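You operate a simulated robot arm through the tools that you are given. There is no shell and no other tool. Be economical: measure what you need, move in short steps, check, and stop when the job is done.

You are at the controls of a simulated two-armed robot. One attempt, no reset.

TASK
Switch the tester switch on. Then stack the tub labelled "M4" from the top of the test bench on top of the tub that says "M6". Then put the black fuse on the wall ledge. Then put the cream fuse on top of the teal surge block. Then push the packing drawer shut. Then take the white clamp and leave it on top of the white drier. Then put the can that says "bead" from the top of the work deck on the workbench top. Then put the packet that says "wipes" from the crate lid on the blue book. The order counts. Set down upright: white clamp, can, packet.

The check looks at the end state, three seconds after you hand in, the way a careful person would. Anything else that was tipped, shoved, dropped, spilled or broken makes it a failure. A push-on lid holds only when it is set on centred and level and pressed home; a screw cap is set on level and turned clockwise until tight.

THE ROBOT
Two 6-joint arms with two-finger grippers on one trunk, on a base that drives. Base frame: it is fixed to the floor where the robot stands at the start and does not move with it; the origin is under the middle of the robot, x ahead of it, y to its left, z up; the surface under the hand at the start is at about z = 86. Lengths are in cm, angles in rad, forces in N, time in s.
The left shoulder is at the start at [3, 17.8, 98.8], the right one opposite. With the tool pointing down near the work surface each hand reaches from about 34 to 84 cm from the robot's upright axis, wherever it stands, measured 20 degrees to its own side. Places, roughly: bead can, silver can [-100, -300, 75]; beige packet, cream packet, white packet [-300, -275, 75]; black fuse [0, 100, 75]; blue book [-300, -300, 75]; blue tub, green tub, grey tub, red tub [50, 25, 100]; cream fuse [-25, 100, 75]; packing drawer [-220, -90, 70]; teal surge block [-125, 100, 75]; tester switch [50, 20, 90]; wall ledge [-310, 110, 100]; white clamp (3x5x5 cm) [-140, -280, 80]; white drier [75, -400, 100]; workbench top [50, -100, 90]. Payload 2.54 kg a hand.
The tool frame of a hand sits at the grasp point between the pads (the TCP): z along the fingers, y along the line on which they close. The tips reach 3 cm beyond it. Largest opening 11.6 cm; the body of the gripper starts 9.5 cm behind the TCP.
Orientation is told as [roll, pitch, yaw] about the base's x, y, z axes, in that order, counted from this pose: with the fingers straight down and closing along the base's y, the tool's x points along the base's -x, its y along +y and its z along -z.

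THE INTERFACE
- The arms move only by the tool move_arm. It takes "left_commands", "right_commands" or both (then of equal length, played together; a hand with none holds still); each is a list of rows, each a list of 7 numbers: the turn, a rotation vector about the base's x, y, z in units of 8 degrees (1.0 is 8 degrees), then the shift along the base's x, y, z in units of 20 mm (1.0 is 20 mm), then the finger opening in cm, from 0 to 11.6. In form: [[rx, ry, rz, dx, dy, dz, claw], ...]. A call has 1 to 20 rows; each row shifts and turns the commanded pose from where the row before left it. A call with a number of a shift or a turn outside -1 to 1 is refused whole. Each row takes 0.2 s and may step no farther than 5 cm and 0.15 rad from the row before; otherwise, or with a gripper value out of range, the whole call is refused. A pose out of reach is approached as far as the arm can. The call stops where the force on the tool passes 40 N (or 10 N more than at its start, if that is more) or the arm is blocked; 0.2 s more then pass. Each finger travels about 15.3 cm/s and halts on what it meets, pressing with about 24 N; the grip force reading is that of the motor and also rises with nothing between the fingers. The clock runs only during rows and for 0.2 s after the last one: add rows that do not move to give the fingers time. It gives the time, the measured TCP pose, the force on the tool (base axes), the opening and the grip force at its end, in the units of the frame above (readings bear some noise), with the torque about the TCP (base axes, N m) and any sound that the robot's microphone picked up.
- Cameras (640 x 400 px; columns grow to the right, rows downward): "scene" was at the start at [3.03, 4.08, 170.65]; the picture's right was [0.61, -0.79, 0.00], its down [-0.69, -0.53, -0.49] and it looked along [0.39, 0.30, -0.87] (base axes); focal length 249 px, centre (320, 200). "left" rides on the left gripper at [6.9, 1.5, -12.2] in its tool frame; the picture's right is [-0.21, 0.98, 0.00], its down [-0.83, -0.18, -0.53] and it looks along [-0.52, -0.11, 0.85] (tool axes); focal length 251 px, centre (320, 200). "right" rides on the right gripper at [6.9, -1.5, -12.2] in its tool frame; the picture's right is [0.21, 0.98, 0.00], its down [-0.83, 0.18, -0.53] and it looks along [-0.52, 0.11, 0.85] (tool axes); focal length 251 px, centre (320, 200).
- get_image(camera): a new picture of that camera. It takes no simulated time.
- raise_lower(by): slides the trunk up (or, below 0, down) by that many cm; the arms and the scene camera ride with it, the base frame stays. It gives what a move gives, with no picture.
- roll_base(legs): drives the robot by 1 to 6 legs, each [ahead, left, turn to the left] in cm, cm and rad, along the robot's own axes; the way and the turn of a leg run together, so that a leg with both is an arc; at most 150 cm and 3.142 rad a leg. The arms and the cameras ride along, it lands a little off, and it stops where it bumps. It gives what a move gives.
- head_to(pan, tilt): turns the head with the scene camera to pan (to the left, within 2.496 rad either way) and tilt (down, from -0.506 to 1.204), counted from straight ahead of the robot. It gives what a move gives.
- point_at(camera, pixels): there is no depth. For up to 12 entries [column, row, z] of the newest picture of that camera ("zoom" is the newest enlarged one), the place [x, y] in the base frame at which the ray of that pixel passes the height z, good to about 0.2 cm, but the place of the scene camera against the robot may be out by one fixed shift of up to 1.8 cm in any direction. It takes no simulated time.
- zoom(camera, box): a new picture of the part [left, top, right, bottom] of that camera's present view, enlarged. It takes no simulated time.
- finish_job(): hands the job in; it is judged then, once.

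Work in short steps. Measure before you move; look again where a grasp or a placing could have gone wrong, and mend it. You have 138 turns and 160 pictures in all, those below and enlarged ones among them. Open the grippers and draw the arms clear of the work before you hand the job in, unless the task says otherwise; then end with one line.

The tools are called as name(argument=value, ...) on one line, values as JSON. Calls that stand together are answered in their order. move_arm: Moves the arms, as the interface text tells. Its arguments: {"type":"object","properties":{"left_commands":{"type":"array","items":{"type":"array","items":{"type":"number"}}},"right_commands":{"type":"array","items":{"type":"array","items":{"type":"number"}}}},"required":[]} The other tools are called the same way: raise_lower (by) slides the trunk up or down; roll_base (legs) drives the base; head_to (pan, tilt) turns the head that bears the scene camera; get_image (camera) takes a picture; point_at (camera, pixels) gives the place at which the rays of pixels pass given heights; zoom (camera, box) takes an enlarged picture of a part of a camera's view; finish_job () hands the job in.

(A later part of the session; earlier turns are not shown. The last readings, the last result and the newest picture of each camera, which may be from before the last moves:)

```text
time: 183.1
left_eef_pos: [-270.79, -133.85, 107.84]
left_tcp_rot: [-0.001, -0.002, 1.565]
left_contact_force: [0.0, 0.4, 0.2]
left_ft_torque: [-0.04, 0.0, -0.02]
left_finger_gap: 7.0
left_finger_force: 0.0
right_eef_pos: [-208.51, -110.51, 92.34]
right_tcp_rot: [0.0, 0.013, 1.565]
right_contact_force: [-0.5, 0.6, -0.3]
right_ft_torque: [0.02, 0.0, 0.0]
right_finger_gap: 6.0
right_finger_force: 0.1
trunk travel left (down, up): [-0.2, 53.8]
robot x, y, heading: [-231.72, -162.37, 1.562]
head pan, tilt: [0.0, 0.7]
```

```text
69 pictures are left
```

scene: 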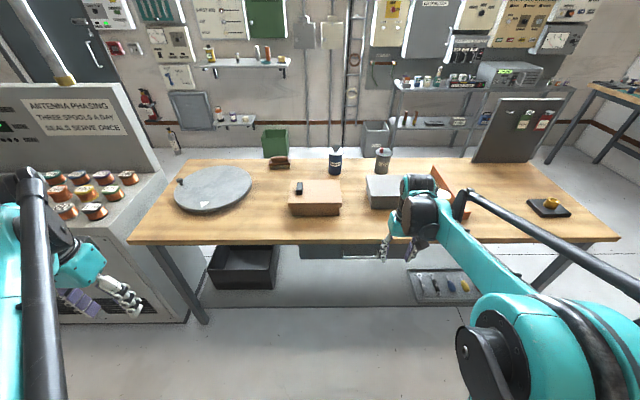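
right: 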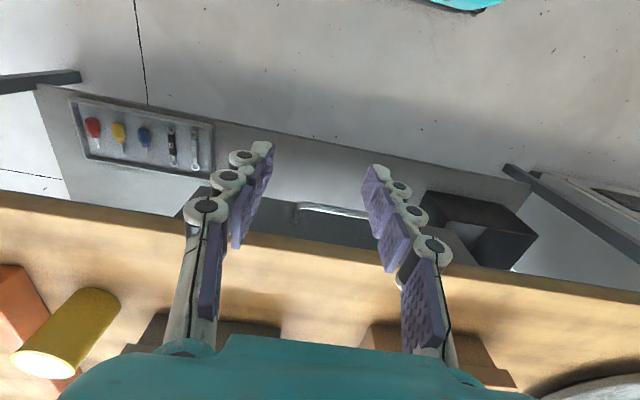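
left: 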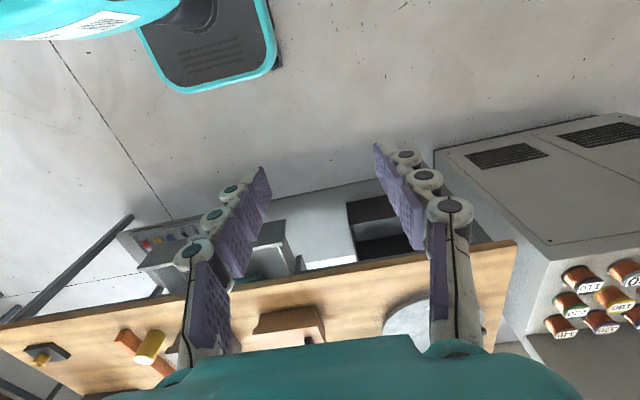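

Drawer is shut. Raise the trunk, turn around and move towards the crate's clamp area.

raise_lower(by=20)

roll_base(legs=[[-15, 0, 0], [0, 0, -1.57], [0, 0, -1.57], [0, 85, 0]])

head_to(pan=0.0, tilt=0.6)

get_image(camera="scene")

```text
time: 185.2
left_eef_pos: [-270.71, -133.84, 127.71]
left_tcp_rot: [0.0, 0.001, 1.563]
left_contact_force: [0.5, -0.5, 0.7]
left_ft_torque: [0.0, -0.03, -0.01]
left_finger_gap: 7.0
left_finger_force: 0.0
right_eef_pos: [-208.46, -110.46, 112.17]
right_tcp_rot: [-0.001, 0.013, 1.563]
right_contact_force: [1.0, -0.2, 1.2]
right_ft_torque: [0.02, -0.02, 0.01]
right_finger_gap: 6.0
right_finger_force: 0.1
trunk travel left (down, up): [-20.2, 33.8]
robot x, y, heading: [-231.94, -162.46, 1.563]
head pan, tilt: [0.0, 0.7]
```

```text
time: 198.4
left_eef_pos: [-105.45, -201.66, 127.78]
left_tcp_rot: [-0.001, 0.0, -1.537]
left_contact_force: [-0.2, -0.3, 1.4]
left_ft_torque: [0.0, 0.03, -0.03]
left_finger_gap: 6.96
left_finger_force: 0.1
right_eef_pos: [-166.71, -227.82, 112.22]
right_tcp_rot: [-0.001, 0.015, -1.533]
right_contact_force: [0.0, 0.6, -0.2]
right_ft_torque: [0.01, 0.0, -0.03]
right_finger_gap: 6.0
right_finger_force: 0.1
trunk travel left (down, up): [-20.2, 33.8]
robot x, y, heading: [-146.0, -174.87, -1.535]
head pan, tilt: [0.0, 0.7]
```

```text
time: 199.0
left_eef_pos: [-105.4, -201.81, 127.85]
left_tcp_rot: [-0.001, 0.0, -1.536]
left_contact_force: [0.6, 0.8, -0.2]
left_ft_torque: [-0.02, 0.0, 0.03]
left_finger_gap: 6.98
left_finger_force: 0.2
right_eef_pos: [-166.79, -227.8, 112.18]
right_tcp_rot: [0.0, 0.013, -1.535]
right_contact_force: [-0.2, 0.2, 0.8]
right_ft_torque: [0.0, -0.02, -0.02]
right_finger_gap: 6.0
right_finger_force: 0.0
trunk travel left (down, up): [-20.2, 33.8]
robot x, y, heading: [-145.96, -174.75, -1.536]
head pan, tilt: [0.0, 0.6]
```

```text
68 pictures are left
```

scene: 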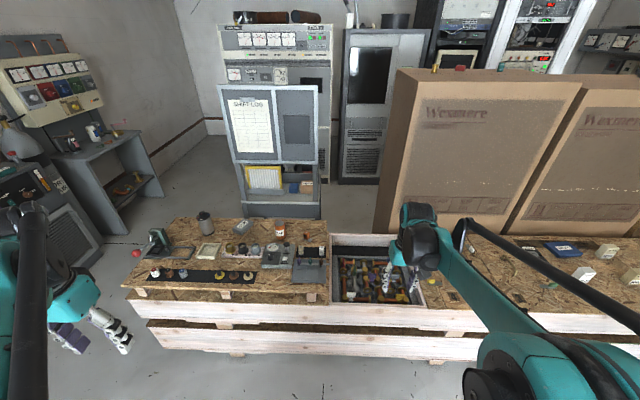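

Zoom on the work deck items to find the white clamp.

zoom(camera="scene", box=[130, 200, 340, 310])

zoom(camera="scene", box=[480, 220, 640, 320])

zoom(camera="scene", box=[320, 220, 480, 320])

```text
3.05 times, centred on (235, 255) of scene
```

zoom: 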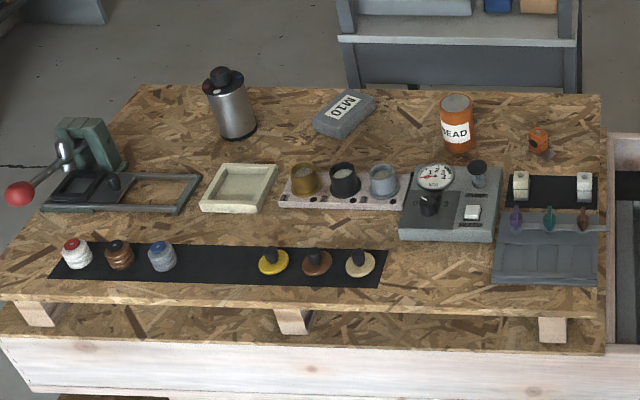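

```text
4.00 times, centred on (560, 270) of scene
```

zoom: 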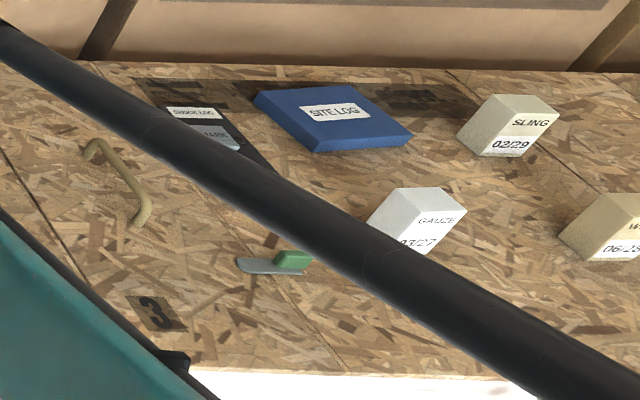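

```text
4.00 times, centred on (400, 270) of scene
```

zoom: 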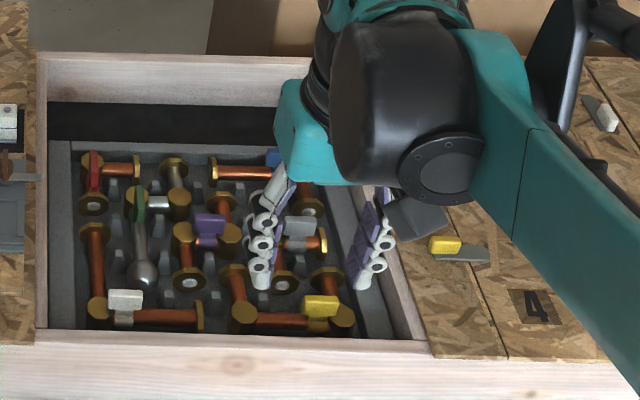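

Two pale blocks on a black pad and one pale piece in the bin. Zoom further.

zoom(camera="scene", box=[280, 235, 344, 275])

zoom(camera="scene", box=[325, 270, 389, 310])

get_image(camera="right")

point_at(camera="scene", pixels=[[301, 250, 80], [322, 250, 80], [351, 294, 65], [258, 295, 75], [280, 242, 80]])

```text
10.00 times, centred on (312, 255) of scene
```

zoom: 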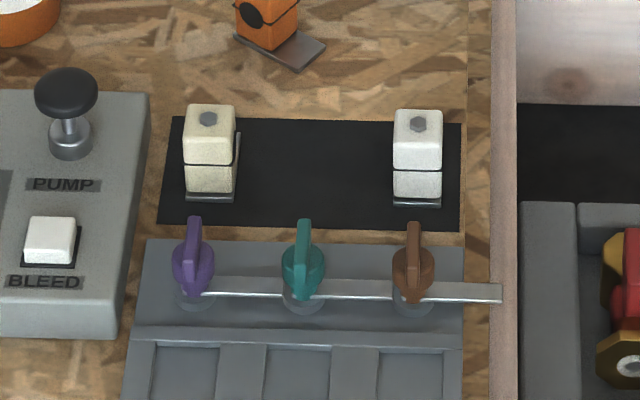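

```text
10.00 times, centred on (357, 290) of scene
```

zoom: 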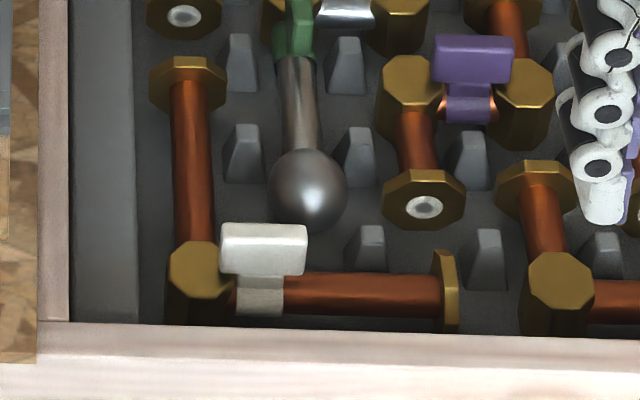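

```text
62 pictures are left
```

right: 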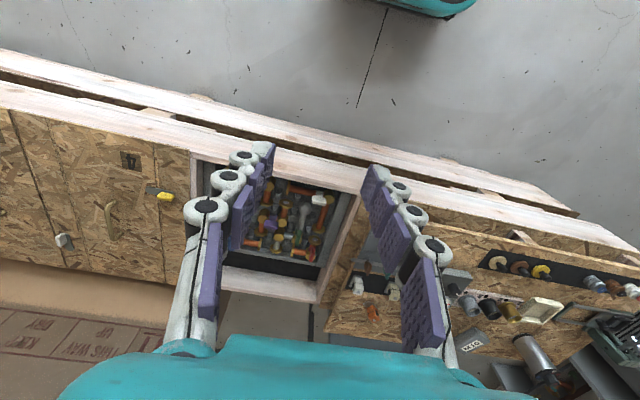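

```text
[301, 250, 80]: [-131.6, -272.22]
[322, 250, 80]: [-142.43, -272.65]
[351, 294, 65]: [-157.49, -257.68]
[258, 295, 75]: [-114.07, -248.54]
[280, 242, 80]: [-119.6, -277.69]
```

The white clamp is the right block on the black pad, ≈(−142, −273). Drive closer so the left hand can reach it.

roll_base(legs=[[32, -16, -0.035]])

get_image(camera="left")

head_to(pan=0.3, tilt=0.8)

get_image(camera="scene")

```text
time: 201.4
left_eef_pos: [-122.54, -236.21, 127.78]
left_tcp_rot: [0.002, 0.0, -1.581]
left_contact_force: [-0.4, 0.4, 0.4]
left_ft_torque: [0.02, -0.03, 0.02]
left_finger_gap: 7.01
left_finger_force: 0.1
right_eef_pos: [-185.04, -259.44, 112.12]
right_tcp_rot: [-0.001, 0.014, -1.581]
right_contact_force: [-0.1, -1.1, 0.8]
right_ft_torque: [0.01, 0.01, -0.01]
right_finger_gap: 5.99
right_finger_force: 0.0
trunk travel left (down, up): [-20.2, 33.8]
robot x, y, heading: [-161.65, -207.32, -1.58]
head pan, tilt: [0.0, 0.6]
```

```text
61 pictures are left
```

left: 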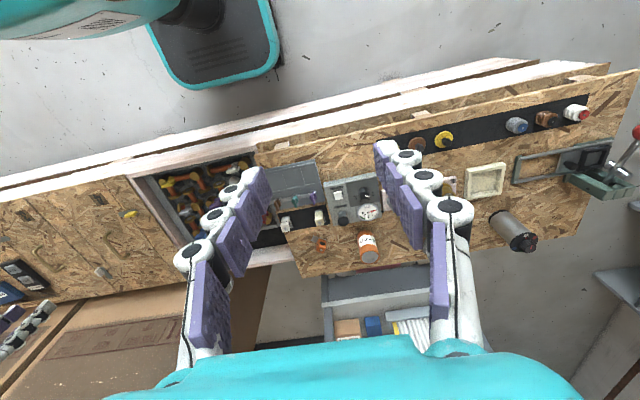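

```text
time: 202.2
left_eef_pos: [-122.59, -236.16, 127.9]
left_tcp_rot: [0.0, -0.002, -1.581]
left_contact_force: [0.8, 0.3, -0.2]
left_ft_torque: [-0.02, -0.01, -0.02]
left_finger_gap: 6.98
left_finger_force: 0.0
right_eef_pos: [-185.04, -259.31, 112.25]
right_tcp_rot: [-0.001, 0.013, -1.58]
right_contact_force: [-0.1, 0.0, 0.0]
right_ft_torque: [0.0, -0.03, 0.0]
right_finger_gap: 6.01
right_finger_force: 0.0
trunk travel left (down, up): [-20.2, 33.8]
robot x, y, heading: [-161.19, -207.46, -1.579]
head pan, tilt: [0.3, 0.799]
```

```text
60 pictures are left
```

scene: 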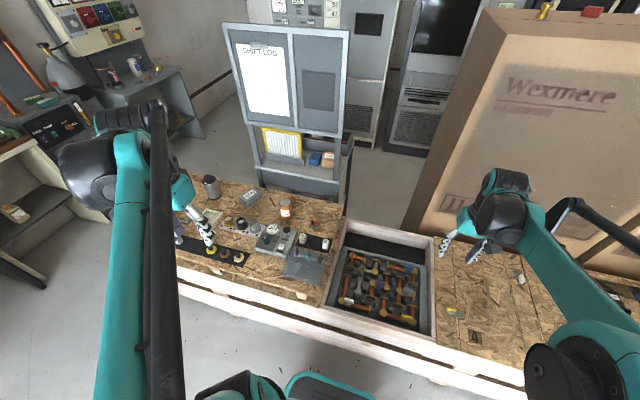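

Move the left hand above the clamp at z≈108.

move_arm(left_commands=[[0, 0, 0, -0.62, -1, -0.6, 7], [0, 0, 0, -0.62, -1, -0.6, 7], [0, 0, 0, -0.62, -1, -0.6, 7], [0, 0, 0, -0.62, -1, -0.6, 7], [0, 0, 0, -0.62, -1, -0.6, 7], [0, 0, 0, -0.62, -1, -0.6, 7], [0, 0, 0, -0.62, -1, -0.6, 7], [0, 0, 0, -0.62, -1, -0.6, 7], [0, 0, 0, -0.62, -1, -0.6, 7], [0, 0, 0, -0.62, -1, -0.6, 7], [0, 0, 0, -0.62, -1, -0.6, 7], [0, 0, 0, -0.62, -1, -0.6, 7], [0, 0, 0, -0.62, -1, -0.6, 7], [0, 0, 0, -0.62, -1, -0.6, 7], [0, 0, 0, -0.62, -1, -0.6, 7], [0, 0, 0, -0.62, -1, -0.6, 7], [0, 0, 0, 0, -1, -0.6, 7], [0, 0, 0, 0, 0, 0, 7]])

get_image(camera="left")

```text
time: 206.0
left_eef_pos: [-142.38, -269.98, 107.27]
left_tcp_rot: [0.001, -0.003, -1.581]
left_contact_force: [0.3, 0.7, 0.0]
left_ft_torque: [-0.01, 0.01, -0.01]
left_finger_gap: 6.99
left_finger_force: 0.1
right_eef_pos: [-184.85, -259.33, 112.2]
right_tcp_rot: [0.001, 0.013, -1.581]
right_contact_force: [0.0, -0.6, -0.6]
right_ft_torque: [-0.06, -0.01, -0.01]
right_finger_gap: 5.99
right_finger_force: 0.0
trunk travel left (down, up): [-20.2, 33.8]
robot x, y, heading: [-161.17, -207.7, -1.584]
head pan, tilt: [0.3, 0.799]
```

```text
59 pictures are left
```

left: 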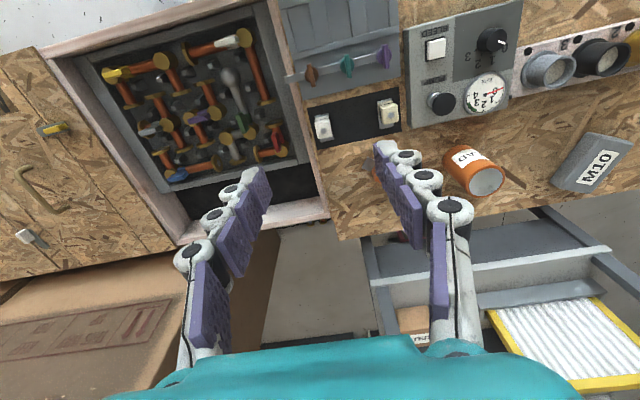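

zoom(camera="left", box=[290, 85, 418, 165])

point_at(camera="left", pixels=[[324, 134, 80], [324, 134, 82], [324, 134, 84], [390, 118, 82], [323, 118, 77], [318, 62, 80]])

```text
5.00 times, centred on (354, 125) of left
```

zoom: 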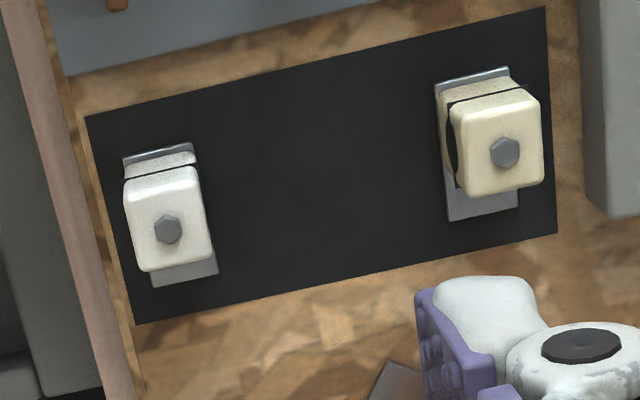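

```text
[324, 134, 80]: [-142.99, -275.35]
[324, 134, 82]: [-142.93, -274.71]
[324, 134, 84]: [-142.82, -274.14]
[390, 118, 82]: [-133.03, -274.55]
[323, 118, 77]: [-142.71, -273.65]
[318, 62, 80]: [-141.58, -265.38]
```

White clamp confirmed at x≈−142.9. Lower to z≈95 to triangulate its height.

move_arm(left_commands=[[0, 0, 0, -0.2, -1, -1, 7], [0, 0, 0, 0, -0.9, -1, 5], [0, 0, 0, 0, 0, -1, 4.6], [0, 0, 0, 0, 0, -1, 4.6], [0, 0, 0, 0, 0, -1, 4.6], [0, 0, 0, 0, 0, -1, 4.6], [0, 0, 0, 0, 0, 0, 4.6]])

zoom(camera="left", box=[240, 80, 400, 180])

```text
time: 207.6
left_eef_pos: [-143.04, -274.17, 95.4]
left_tcp_rot: [0.002, 0.001, -1.582]
left_contact_force: [0.3, -0.6, 0.7]
left_ft_torque: [0.0, 0.03, 0.0]
left_finger_gap: 4.61
left_finger_force: 0.1
right_eef_pos: [-185.01, -259.32, 112.11]
right_tcp_rot: [0.001, 0.013, -1.582]
right_contact_force: [-0.5, 0.2, -0.1]
right_ft_torque: [0.05, 0.02, 0.0]
right_finger_gap: 5.99
right_finger_force: 0.1
trunk travel left (down, up): [-20.2, 33.8]
robot x, y, heading: [-161.27, -207.57, -1.581]
head pan, tilt: [0.3, 0.799]
```

```text
4.00 times, centred on (320, 130) of left
```

zoom: 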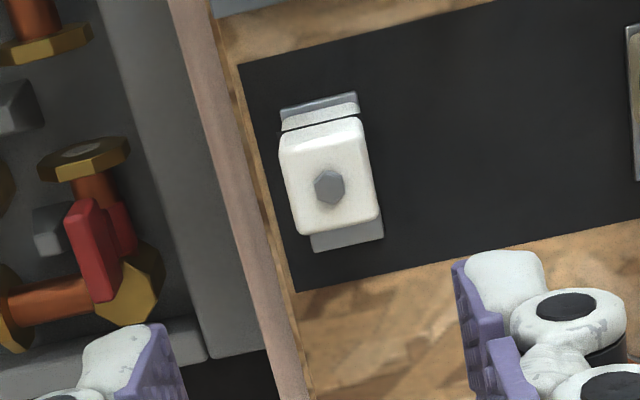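

Triangulate bolt top (zoom (329,186)).

point_at(camera="zoom", pixels=[[329, 186, 78], [329, 186, 80], [329, 186, 82], [329, 186, 84], [345, 250, 76], [318, 95, 76], [282, 280, 76]])

get_image(camera="left")

```text
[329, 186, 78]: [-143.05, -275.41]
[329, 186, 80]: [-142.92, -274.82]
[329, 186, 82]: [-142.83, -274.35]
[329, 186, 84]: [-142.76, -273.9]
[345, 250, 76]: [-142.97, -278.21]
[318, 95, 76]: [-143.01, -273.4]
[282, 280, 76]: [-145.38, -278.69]
```

```text
56 pictures are left
```

left: 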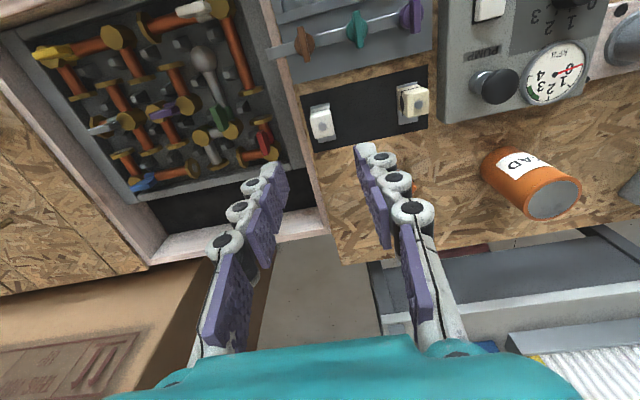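

Descend to TCP z≈82 and look.

move_arm(left_commands=[[0, 0, 0, 0.04, -0.3, -1, 4.6], [0, 0, 0, 0, 0, -1, 4.6], [0, 0, 0, 0, 0, -1, 4.6], [0, 0, 0, 0, 0, -1, 4.6], [0, 0, 0, 0, 0, -1, 4.6], [0, 0, 0, 0, 0, -1, 4.6], [0, 0, 0, 0, 0, -0.7, 4.6], [0, 0, 0, 0, 0, 0, 4.6]])

get_image(camera="left")

```text
time: 209.4
left_eef_pos: [-142.68, -274.54, 81.75]
left_tcp_rot: [-0.001, 0.001, -1.581]
left_contact_force: [-0.1, 0.3, 0.1]
left_ft_torque: [-0.03, 0.01, -0.01]
left_finger_gap: 4.6
left_finger_force: 0.0
right_eef_pos: [-185.0, -259.29, 112.16]
right_tcp_rot: [0.001, 0.014, -1.581]
right_contact_force: [-0.4, 0.2, 0.0]
right_ft_torque: [0.01, -0.02, -0.05]
right_finger_gap: 6.01
right_finger_force: 0.2
trunk travel left (down, up): [-20.2, 33.8]
robot x, y, heading: [-161.56, -207.21, -1.583]
head pan, tilt: [0.3, 0.799]
```

```text
55 pictures are left
```

left: 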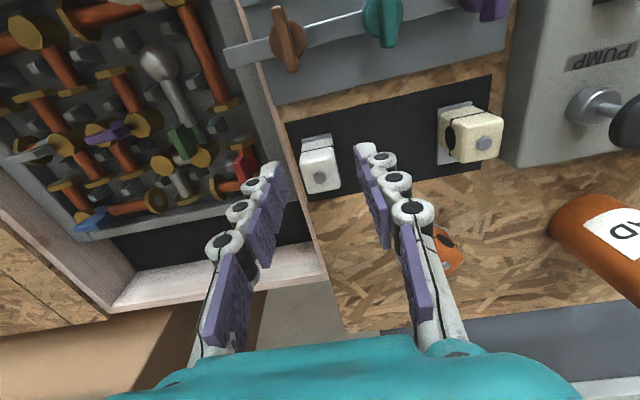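

Clamp still well below the tips. Triangulate with this nearer view.

zoom(camera="left", box=[270, 120, 382, 190])

point_at(camera="zoom", pixels=[[288, 330, 72], [288, 330, 74], [288, 330, 76], [288, 330, 78]])

point_at(camera="left", pixels=[[320, 178, 72], [320, 178, 74], [320, 178, 76], [303, 138, 72], [303, 138, 70], [295, 208, 70], [283, 118, 70]])

```text
5.71 times, centred on (326, 155) of left
```

zoom: 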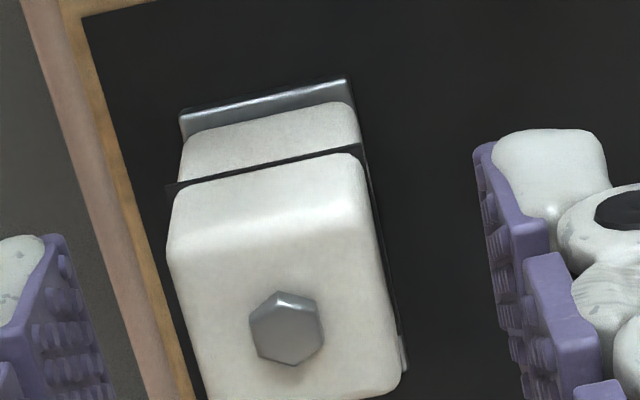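

```text
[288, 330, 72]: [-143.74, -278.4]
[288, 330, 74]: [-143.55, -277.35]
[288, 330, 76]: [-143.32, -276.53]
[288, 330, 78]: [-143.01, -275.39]
```

```text
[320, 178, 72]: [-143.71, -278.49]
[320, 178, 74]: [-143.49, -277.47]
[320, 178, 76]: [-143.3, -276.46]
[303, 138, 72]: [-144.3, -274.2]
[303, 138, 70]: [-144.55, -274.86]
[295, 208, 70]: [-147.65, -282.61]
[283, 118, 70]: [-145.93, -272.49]
```

Clamp top ≈ z 78 at (−143.0, −275.4); deck ≈73. Move y −0.85, narrow the opening to 4.1 and descend to TCP 77.2, then grip.

move_arm(left_commands=[[0, 0, 0, 0.05, -0.42, 0, 4.1], [0, 0, 0, 0, 0, -0.8, 4.1], [0, 0, 0, 0, 0, -0.8, 4.1], [0, 0, 0, 0, 0, -0.6, 4.1], [0, 0, 0, 0, 0, 0, 4.1]])

get_image(camera="left")

```text
time: 210.6
left_eef_pos: [-142.69, -275.43, 77.47]
left_tcp_rot: [0.0, -0.001, -1.582]
left_contact_force: [0.5, 0.2, -0.1]
left_ft_torque: [0.03, -0.03, -0.03]
left_finger_gap: 4.08
left_finger_force: 0.0
right_eef_pos: [-184.94, -259.32, 112.23]
right_tcp_rot: [0.0, 0.014, -1.582]
right_contact_force: [0.6, -0.1, -1.0]
right_ft_torque: [0.0, 0.02, -0.02]
right_finger_gap: 6.01
right_finger_force: 0.1
trunk travel left (down, up): [-20.2, 33.8]
robot x, y, heading: [-161.58, -207.36, -1.584]
head pan, tilt: [0.3, 0.799]
```

```text
53 pictures are left
```

left: 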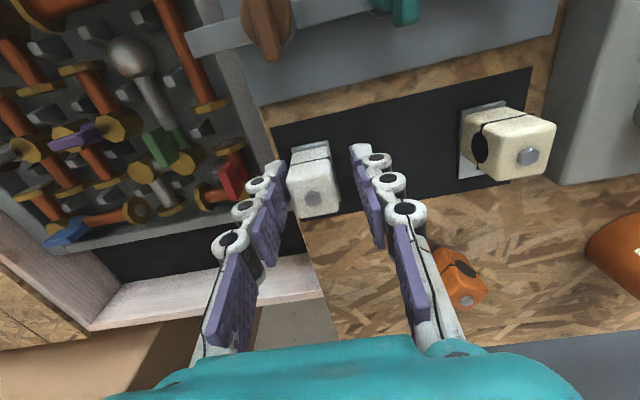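

Shift 0.2 cm toward −x, lower 3 mm and grip, test-lift.

move_arm(left_commands=[[0, 0, 0, -0.1, 0, -0.1, 4.1], [0, 0, 0, 0, 0, 0, 3.3], [0, 0, 0, 0, 0, 0, 1], [0, 0, 0, 0, 0, 0, 0], [0, 0, 0, 0, 0, 0, 0], [0, 0, 0, 0, 0, 0, 0], [0, 0, 0, 0, 0, 0.5, 0], [0, 0, 0, 0, 0, 0.5, 0], [0, 0, 0, 0, 0, 1, 0], [0, 0, 0, 0, 0, 1, 0]])

get_image(camera="left")

```text
time: 212.8
left_eef_pos: [-142.56, -275.33, 83.34]
left_tcp_rot: [0.0, 0.001, -1.583]
left_contact_force: [-0.2, -0.3, -1.4]
left_ft_torque: [-0.01, -0.01, 0.0]
left_finger_gap: 2.53
left_finger_force: 24.3
right_eef_pos: [-184.95, -259.32, 112.16]
right_tcp_rot: [0.0, 0.014, -1.582]
right_contact_force: [-0.8, 0.0, 0.4]
right_ft_torque: [-0.01, -0.01, -0.02]
right_finger_gap: 6.01
right_finger_force: 0.2
trunk travel left (down, up): [-20.2, 33.8]
robot x, y, heading: [-161.18, -207.87, -1.582]
head pan, tilt: [0.3, 0.799]
```

```text
52 pictures are left
```

left: 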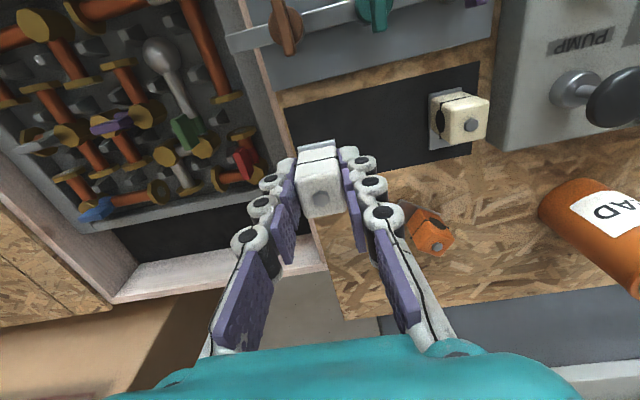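

Clamp held. Raise and look toward the drier (pan ≈0.9).

move_arm(left_commands=[[0, 0, 0, 0, 0.5, 1, 0], [0, 0, 0, 0, 0.5, 1, 0], [0, 0, 0, 0, 1, 1, 0], [0, 0, 0, 0, 1, 1, 0], [0, 0, 0, 0, 1, 1, 0], [0, 0, 0, 0, 1, 1, 0], [0, 0, 0, 0, 1, 1, 0], [0, 0, 0, 0, 1, 1, 0], [0, 0, 0, 0, 1, 1, 0], [0, 0, 0, 0, 1, 1, 0], [0, 0, 0, 0, 1, 1, 0], [0, 0, 0, 0, 1, 1, 0], [0, 0, 0, 0, 1, 1, 0], [0, 0, 0, 0, 1, 1, 0], [0, 0, 0, 0, 1, 1, 0], [0, 0, 0, 0, 1, 1, 0], [0, 0, 0, 0, 1, 1, 0], [0, 0, 0, 0, 1, 1, 0]], right_commands=[[0, 0, 0, 0, 0.5, 0, 6], [0, 0, 0, 0, 0.5, 0, 6], [0, 0, 0, 0, 0.5, 0, 6], [0, 0, 0, 0, 0.5, 0, 6], [0, 0, 0, 0, 0.5, 0, 6], [0, 0, 0, 0, 0.5, 0, 6], [0, 0, 0, 0, 0.5, 0, 6], [0, 0, 0, 0, 0.5, 0, 6], [0, 0, 0, 0, 0, 0, 6], [0, 0, 0, 0, 0, 0, 6], [0, 0, 0, 0, 0, 0, 6], [0, 0, 0, 0, 0, 0, 6], [0, 0, 0, 0, 0, 0, 6], [0, 0, 0, 0, 0, 0, 6], [0, 0, 0, 0, 0, 0, 6], [0, 0, 0, 0, 0, 0, 6], [0, 0, 0, 0, 0, 0, 6], [0, 0, 0, 0, 0, 0, 6]])

head_to(pan=0.9, tilt=0.3)

get_image(camera="scene")

```text
time: 216.6
left_eef_pos: [-142.79, -241.23, 119.59]
left_tcp_rot: [-0.002, -0.001, -1.581]
left_contact_force: [-0.3, 0.8, 0.3]
left_ft_torque: [-0.02, -0.04, -0.01]
left_finger_gap: 2.51
left_finger_force: 24.5
right_eef_pos: [-184.9, -251.2, 112.25]
right_tcp_rot: [-0.001, 0.012, -1.582]
right_contact_force: [-0.4, -0.5, -0.2]
right_ft_torque: [-0.02, 0.02, 0.01]
right_finger_gap: 5.97
right_finger_force: 0.1
trunk travel left (down, up): [-20.2, 33.8]
robot x, y, heading: [-161.75, -207.84, -1.581]
head pan, tilt: [0.3, 0.799]
```

```text
time: 217.6
left_eef_pos: [-142.86, -241.27, 119.49]
left_tcp_rot: [0.0, 0.001, -1.582]
left_contact_force: [0.1, 0.0, -1.0]
left_ft_torque: [-0.01, -0.01, 0.02]
left_finger_gap: 2.52
left_finger_force: 23.9
right_eef_pos: [-185.06, -251.27, 112.18]
right_tcp_rot: [0.001, 0.014, -1.58]
right_contact_force: [-0.3, -0.6, -0.3]
right_ft_torque: [-0.03, 0.01, 0.01]
right_finger_gap: 6.01
right_finger_force: 0.1
trunk travel left (down, up): [-20.2, 33.8]
robot x, y, heading: [-161.57, -207.68, -1.582]
head pan, tilt: [0.901, 0.3]
```

```text
51 pictures are left
```

scene: 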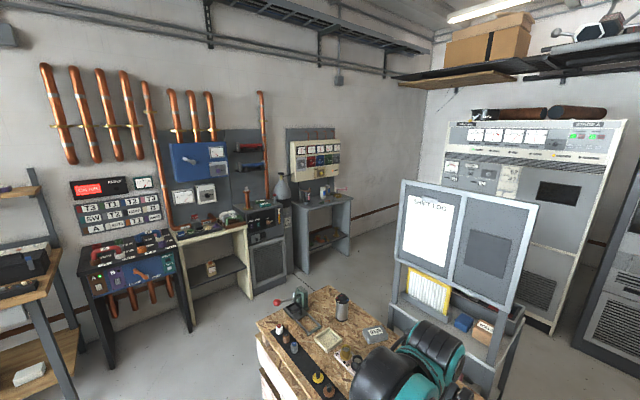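

Zoom around (323,185), where the drier should be.

zoom(camera="scene", box=[240, 120, 368, 200])

```text
5.00 times, centred on (304, 160) of scene
```

zoom: 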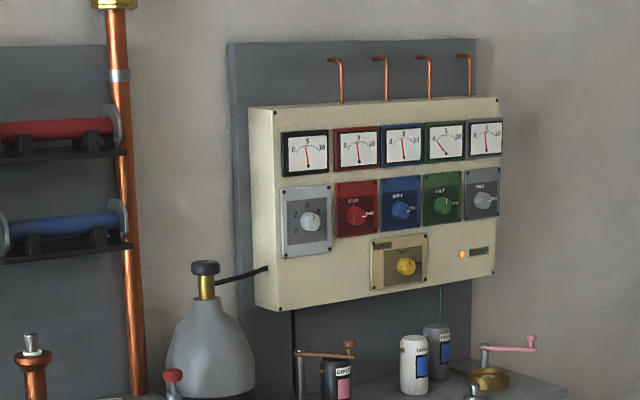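

The white drier is the white canister at ≈(323,193) px. Measure the deck's end corners and wall tables to plan the path.

point_at(camera="scene", pixels=[[258, 325, 73], [328, 288, 73], [258, 355, 60], [262, 292, 0], [288, 276, 0], [195, 328, 0], [301, 275, 0], [351, 240, 0], [322.6, 200, 92], [322, 203, 90], [352, 201, 90]])

```text
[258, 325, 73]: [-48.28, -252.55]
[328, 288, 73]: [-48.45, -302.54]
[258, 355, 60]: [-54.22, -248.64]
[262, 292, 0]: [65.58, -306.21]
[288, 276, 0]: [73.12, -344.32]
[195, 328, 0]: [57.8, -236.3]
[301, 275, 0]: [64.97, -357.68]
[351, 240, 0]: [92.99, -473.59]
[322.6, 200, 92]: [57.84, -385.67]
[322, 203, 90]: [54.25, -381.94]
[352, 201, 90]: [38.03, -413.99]
```

Corridor x −48…57. Back up, turn to +x, go to x≈−8, then strafe right to y≈−408.

roll_base(legs=[[-15, 0, 0], [0, 0, 1.575], [150, 0, 0], [0, -105, 0], [0, -105, 0]])

head_to(pan=0.15, tilt=0.6)

get_image(camera="scene")

```text
time: 240.0
left_eef_pos: [29.56, -380.48, 119.6]
left_tcp_rot: [0.001, 0.001, 0.054]
left_contact_force: [-0.1, 0.2, -0.4]
left_ft_torque: [0.03, 0.01, 0.03]
left_finger_gap: 2.52
left_finger_force: 24.2
right_eef_pos: [42.26, -421.85, 112.16]
right_tcp_rot: [0.001, 0.014, 0.055]
right_contact_force: [0.2, 0.6, 0.4]
right_ft_torque: [0.02, -0.05, -0.02]
right_finger_gap: 6.0
right_finger_force: 0.1
trunk travel left (down, up): [-20.2, 33.8]
robot x, y, heading: [-2.87, -401.48, 0.056]
head pan, tilt: [0.901, 0.3]
```

```text
time: 241.1
left_eef_pos: [29.6, -380.43, 119.49]
left_tcp_rot: [0.0, -0.001, 0.054]
left_contact_force: [-0.4, -0.5, -0.6]
left_ft_torque: [-0.04, -0.02, 0.0]
left_finger_gap: 2.51
left_finger_force: 23.6
right_eef_pos: [42.28, -421.87, 112.16]
right_tcp_rot: [0.0, 0.014, 0.057]
right_contact_force: [0.8, 0.5, 0.4]
right_ft_torque: [-0.01, 0.0, 0.0]
right_finger_gap: 6.0
right_finger_force: 0.1
trunk travel left (down, up): [-20.2, 33.8]
robot x, y, heading: [-2.68, -401.48, 0.052]
head pan, tilt: [0.15, 0.6]
```

```text
49 pictures are left
```

scene: 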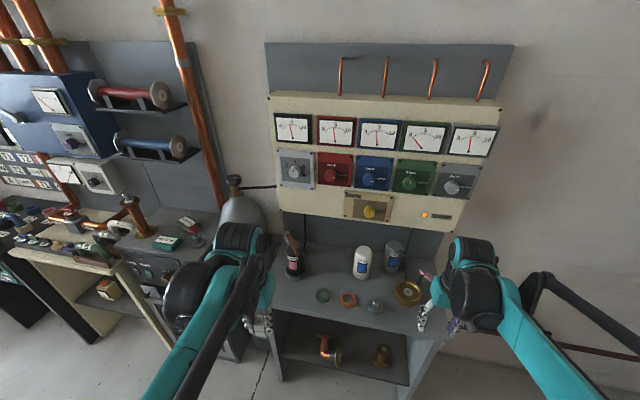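

White drier at (361,262). Look with the left wrist camera and zoom.

zoom(camera="scene", box=[280, 215, 440, 315])

get_image(camera="left")

point_at(camera="scene", pixels=[[362, 250, 98], [362, 250, 100], [362, 250, 102], [361, 278, 86], [361, 278, 88], [361, 278, 90], [352, 337, 88]])

```text
4.00 times, centred on (360, 265) of scene
```

zoom: 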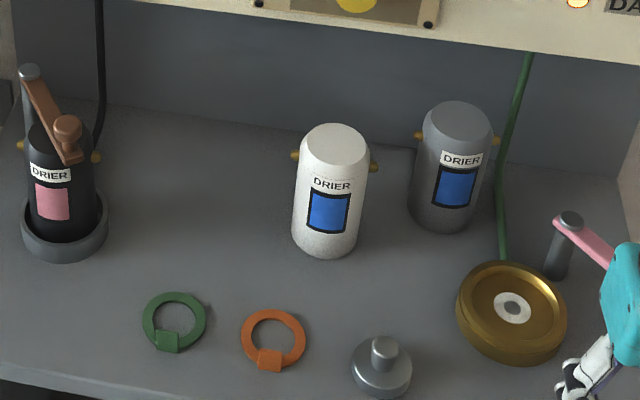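

```text
47 pictures are left
```

left: 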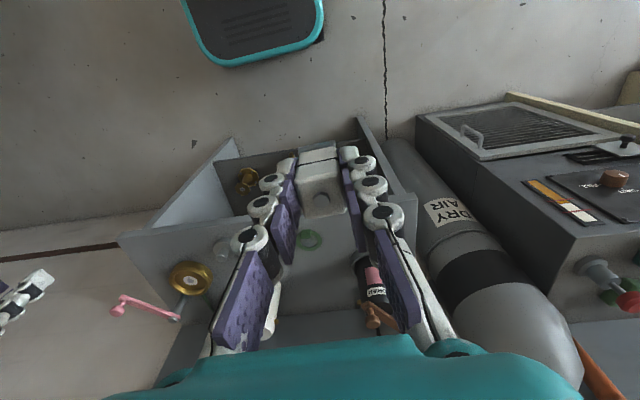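

```text
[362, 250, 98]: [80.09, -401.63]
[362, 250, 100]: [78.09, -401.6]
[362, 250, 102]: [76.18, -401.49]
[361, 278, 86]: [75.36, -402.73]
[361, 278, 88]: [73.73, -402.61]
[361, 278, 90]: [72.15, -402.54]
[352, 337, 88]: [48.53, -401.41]
```

Drive closer (18 ahead, 9 right, straighten) and check the panel clearance.

roll_base(legs=[[17, -9, -0.055]])

get_image(camera="scene")

get_image(camera="right")

```text
time: 242.7
left_eef_pos: [47.86, -390.66, 119.48]
left_tcp_rot: [0.002, -0.001, 0.005]
left_contact_force: [0.4, -0.7, -0.4]
left_ft_torque: [0.02, 0.02, 0.0]
left_finger_gap: 2.53
left_finger_force: 23.9
right_eef_pos: [58.42, -432.71, 112.1]
right_tcp_rot: [-0.001, 0.015, 0.003]
right_contact_force: [0.5, -0.4, -0.5]
right_ft_torque: [0.0, 0.01, 0.0]
right_finger_gap: 6.01
right_finger_force: 0.0
trunk travel left (down, up): [-20.2, 33.8]
robot x, y, heading: [14.24, -410.14, 0.004]
head pan, tilt: [0.15, 0.6]
```

```text
46 pictures are left
```

scene: 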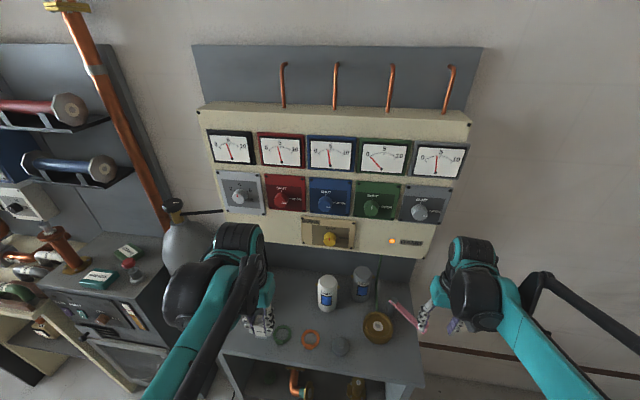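

```text
45 pictures are left
```

right: 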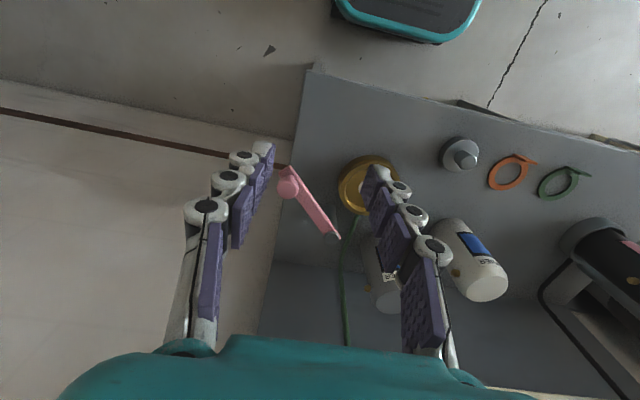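

Zoom both views for the drier's top centre.

zoom(camera="right", box=[420, 205, 548, 305])

zoom(camera="scene", box=[280, 240, 392, 320])

```text
4.00 times, centred on (484, 255) of right
```

zoom: 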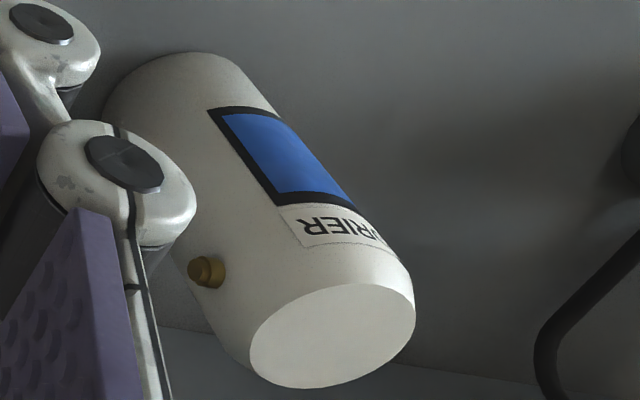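

```text
5.00 times, centred on (336, 280) of scene
```

zoom: 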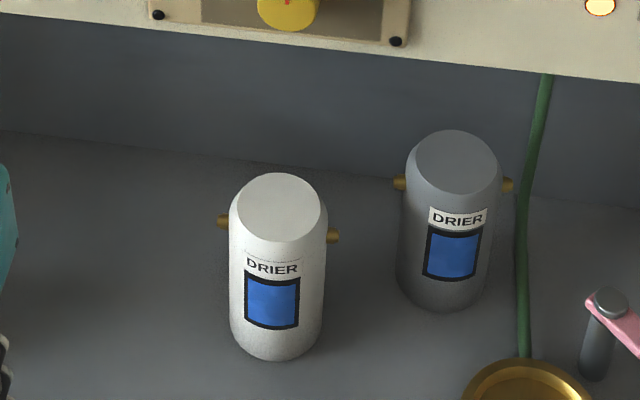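

Triangulate drier top and estimate panel edge.

point_at(camera="right", pixels=[[487, 289, 94], [487, 289, 97], [487, 289, 100], [487, 289, 103]])

point_at(camera="zoom", pixels=[[280, 206, 94], [280, 206, 97], [280, 206, 100], [280, 206, 103], [277, 328, 86], [277, 328, 88], [280, 22, 110], [280, 22, 115], [280, 22, 120], [233, 206, 100], [326, 206, 100]])

```text
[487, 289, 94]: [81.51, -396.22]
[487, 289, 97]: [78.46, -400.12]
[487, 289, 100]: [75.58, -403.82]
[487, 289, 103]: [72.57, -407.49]
```

```text
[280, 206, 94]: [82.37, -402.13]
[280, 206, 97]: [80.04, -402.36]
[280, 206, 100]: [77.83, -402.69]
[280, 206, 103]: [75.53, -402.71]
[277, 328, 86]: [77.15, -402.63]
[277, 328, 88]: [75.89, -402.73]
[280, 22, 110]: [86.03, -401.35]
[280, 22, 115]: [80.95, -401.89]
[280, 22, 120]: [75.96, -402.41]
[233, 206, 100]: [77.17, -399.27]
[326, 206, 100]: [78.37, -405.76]
```

Drier top z≈97.7, centre (78, −401.1), Ø6.5. Move the clamp above it at z≈110.

move_arm(left_commands=[[0, 0, 0, 0.99, -0.35, 0, 0], [0, 0, 0, 0.99, -0.35, 0, 0], [0, 0, 0, 0.99, -0.35, 0, 0], [0, 0, 0, 0.99, -0.35, 0, 0], [0, 0, 0, 0.99, -0.35, 0, 0], [0, 0, 0, 0.99, -0.35, 0, 0], [0, 0, 0, 0.99, -0.35, -0.5, 0], [0, 0, 0, 0.99, -0.35, -0.5, 0], [0, 0, 0, 0.99, -0.35, -0.5, 0], [0, 0, 0, 0.99, -0.35, -0.5, 0], [0, 0, 0, 0.99, -0.35, -0.5, 0], [0, 0, 0, 0.99, -0.35, -0.5, 0], [0, 0, 0, 0.99, -0.35, -0.5, 0], [0, 0, 0, 0.99, -0.35, -0.5, 0], [0, 0, 0, 0.99, -0.3, -0.5, 0], [0, 0, 0, 0, 0, 0, 0]])

get_image(camera="left")

get_image(camera="scene")

```text
time: 246.3
left_eef_pos: [75.24, -400.2, 111.95]
left_tcp_rot: [-0.001, -0.015, 0.012]
left_contact_force: [0.6, 0.1, -0.3]
left_ft_torque: [0.01, 0.02, 0.0]
left_finger_gap: 2.5
left_finger_force: 23.3
right_eef_pos: [56.36, -432.36, 112.83]
right_tcp_rot: [-0.003, -0.003, 0.009]
right_contact_force: [-0.3, -0.2, 0.0]
right_ft_torque: [0.01, -0.02, 0.01]
right_finger_gap: 5.99
right_finger_force: 0.1
trunk travel left (down, up): [-20.2, 33.8]
robot x, y, heading: [14.04, -409.85, 0.009]
head pan, tilt: [0.15, 0.6]
stopped in row 16 (left hand): the arm was blocked; the commanded pose is now the measured one
```

```text
42 pictures are left
```

left: 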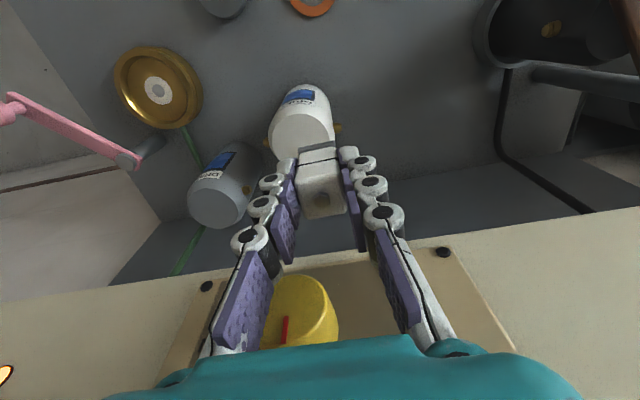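

```text
41 pictures are left
```

scene: 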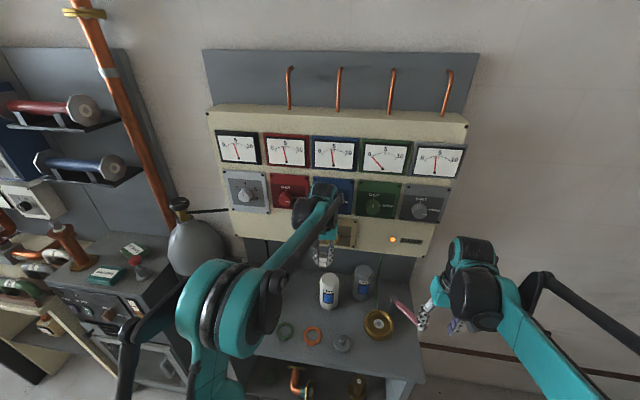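

The gripper touched the yellow knob/panel at x≈75.2. Back off 1 cm and compute where the drier's top really is from this view.

point_at(camera="left", pixels=[[303, 128, 97], [303, 128, 98], [270, 132, 97.7], [336, 128, 97.7], [303, 150, 97.7], [303, 108, 97.7], [300, 262, 111], [300, 262, 114], [440, 250, 111], [310, 278, 116]])

move_arm(left_commands=[[0, 0, 0, -0.5, 0, 0, 0], [0, 0, 0, -0.5, 0, 0, 0], [0, 0, 0, -0.5, 0, 0, 0]])

get_image(camera="left")

zoom(camera="scene", box=[250, 170, 410, 300])

```text
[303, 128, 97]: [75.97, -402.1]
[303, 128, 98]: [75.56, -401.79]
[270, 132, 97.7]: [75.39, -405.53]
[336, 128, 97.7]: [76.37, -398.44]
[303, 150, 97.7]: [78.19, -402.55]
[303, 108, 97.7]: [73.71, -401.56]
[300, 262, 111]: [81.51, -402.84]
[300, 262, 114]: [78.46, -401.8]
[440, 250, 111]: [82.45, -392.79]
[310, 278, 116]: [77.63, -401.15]
```

```text
time: 247.1
left_eef_pos: [74.54, -400.91, 110.69]
left_tcp_rot: [0.002, -0.002, 0.006]
left_contact_force: [-0.7, 0.5, -0.8]
left_ft_torque: [-0.03, -0.02, 0.03]
left_finger_gap: 2.51
left_finger_force: 23.5
right_eef_pos: [58.24, -432.6, 112.14]
right_tcp_rot: [0.001, 0.013, 0.005]
right_contact_force: [-0.4, 0.3, 0.6]
right_ft_torque: [0.03, -0.02, 0.02]
right_finger_gap: 6.03
right_finger_force: 0.0
trunk travel left (down, up): [-20.2, 33.8]
robot x, y, heading: [14.25, -409.47, 0.006]
head pan, tilt: [0.15, 0.6]
```

```text
40 pictures are left
```

left: 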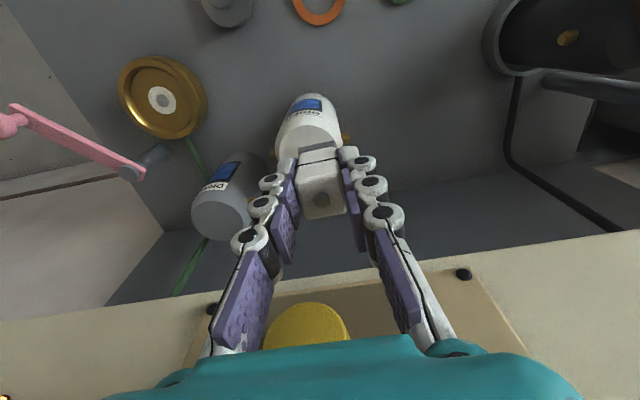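

```text
3.08 times, centred on (330, 235) of scene
```

zoom: 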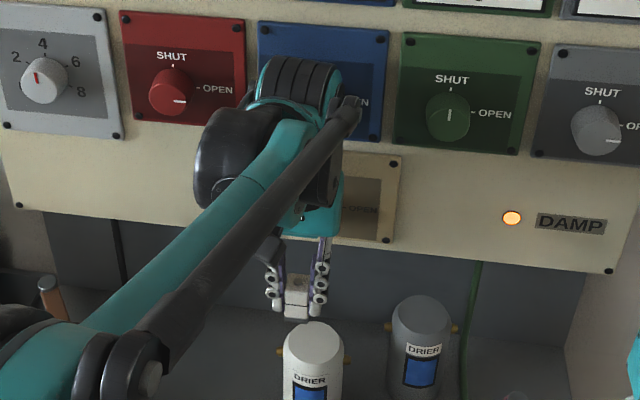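

Measure the drier's top ellipse in this close view precisely.

zoom(camera="left", box=[256, 85, 368, 165])

point_at(camera="zoom", pixels=[[105, 350, 97.7], [445, 330, 97.7], [270, 215, 97.7], [235, 55, 86.5], [105, 350, 97], [270, 215, 97]])

```text
5.00 times, centred on (312, 125) of left
```

zoom: 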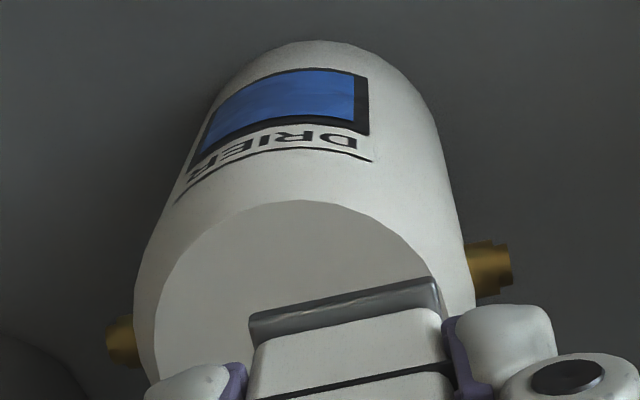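

```text
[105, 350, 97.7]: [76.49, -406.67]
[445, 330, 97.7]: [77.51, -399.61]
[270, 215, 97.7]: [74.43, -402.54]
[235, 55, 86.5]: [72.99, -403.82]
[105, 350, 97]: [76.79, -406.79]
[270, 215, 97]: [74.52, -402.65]
```

Drier flat top centre ≈(77.2, −402.1). Shift y −1.2, lower to TCP z≈104, then advance in small steps.

move_arm(left_commands=[[0, 0, 0, -0.2, -0.6, 0, 0], [0, 0, 0, 0, 0, -0.7, 0], [0, 0, 0, 0, 0, -0.7, 0], [0, 0, 0, 0, 0, -0.7, 0], [0, 0, 0, 0, 0, -0.7, 0], [0, 0, 0, 0, 0, -0.4, 0], [0, 0, 0, 0.3, 0, 0, 0], [0, 0, 0, 0.3, 0, 0, 0], [0, 0, 0, 0.1, 0, 0, 0], [0, 0, 0, 0, 0, 0, 0]])

get_image(camera="left")

zoom(camera="scene", box=[250, 170, 410, 300])

```text
time: 248.0
left_eef_pos: [73.96, -402.07, 107.72]
left_tcp_rot: [0.001, -0.005, 0.007]
left_contact_force: [-9.8, -2.1, 3.0]
left_ft_torque: [0.11, -1.2, -0.2]
left_finger_gap: 2.51
left_finger_force: 24.0
right_eef_pos: [58.1, -432.65, 112.13]
right_tcp_rot: [0.0, 0.012, 0.008]
right_contact_force: [0.5, 0.4, -0.3]
right_ft_torque: [-0.04, -0.03, 0.01]
right_finger_gap: 5.99
right_finger_force: 0.0
trunk travel left (down, up): [-20.2, 33.8]
robot x, y, heading: [13.92, -409.9, 0.006]
head pan, tilt: [0.15, 0.6]
stopped in row 4 (left hand): the force on the tool passed its limit at 68 N (the readings are from after the stop); the commanded pose is now the measured one
```

```text
37 pictures are left
```

left: 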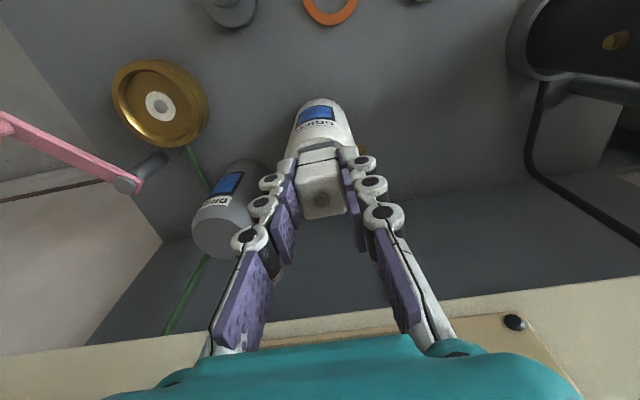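

```text
3.08 times, centred on (330, 235) of scene
```

zoom: 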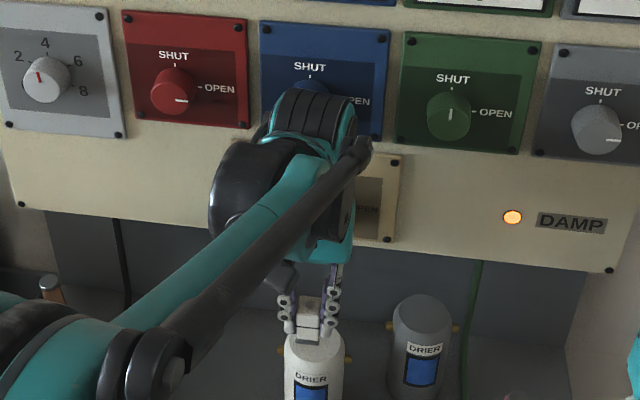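

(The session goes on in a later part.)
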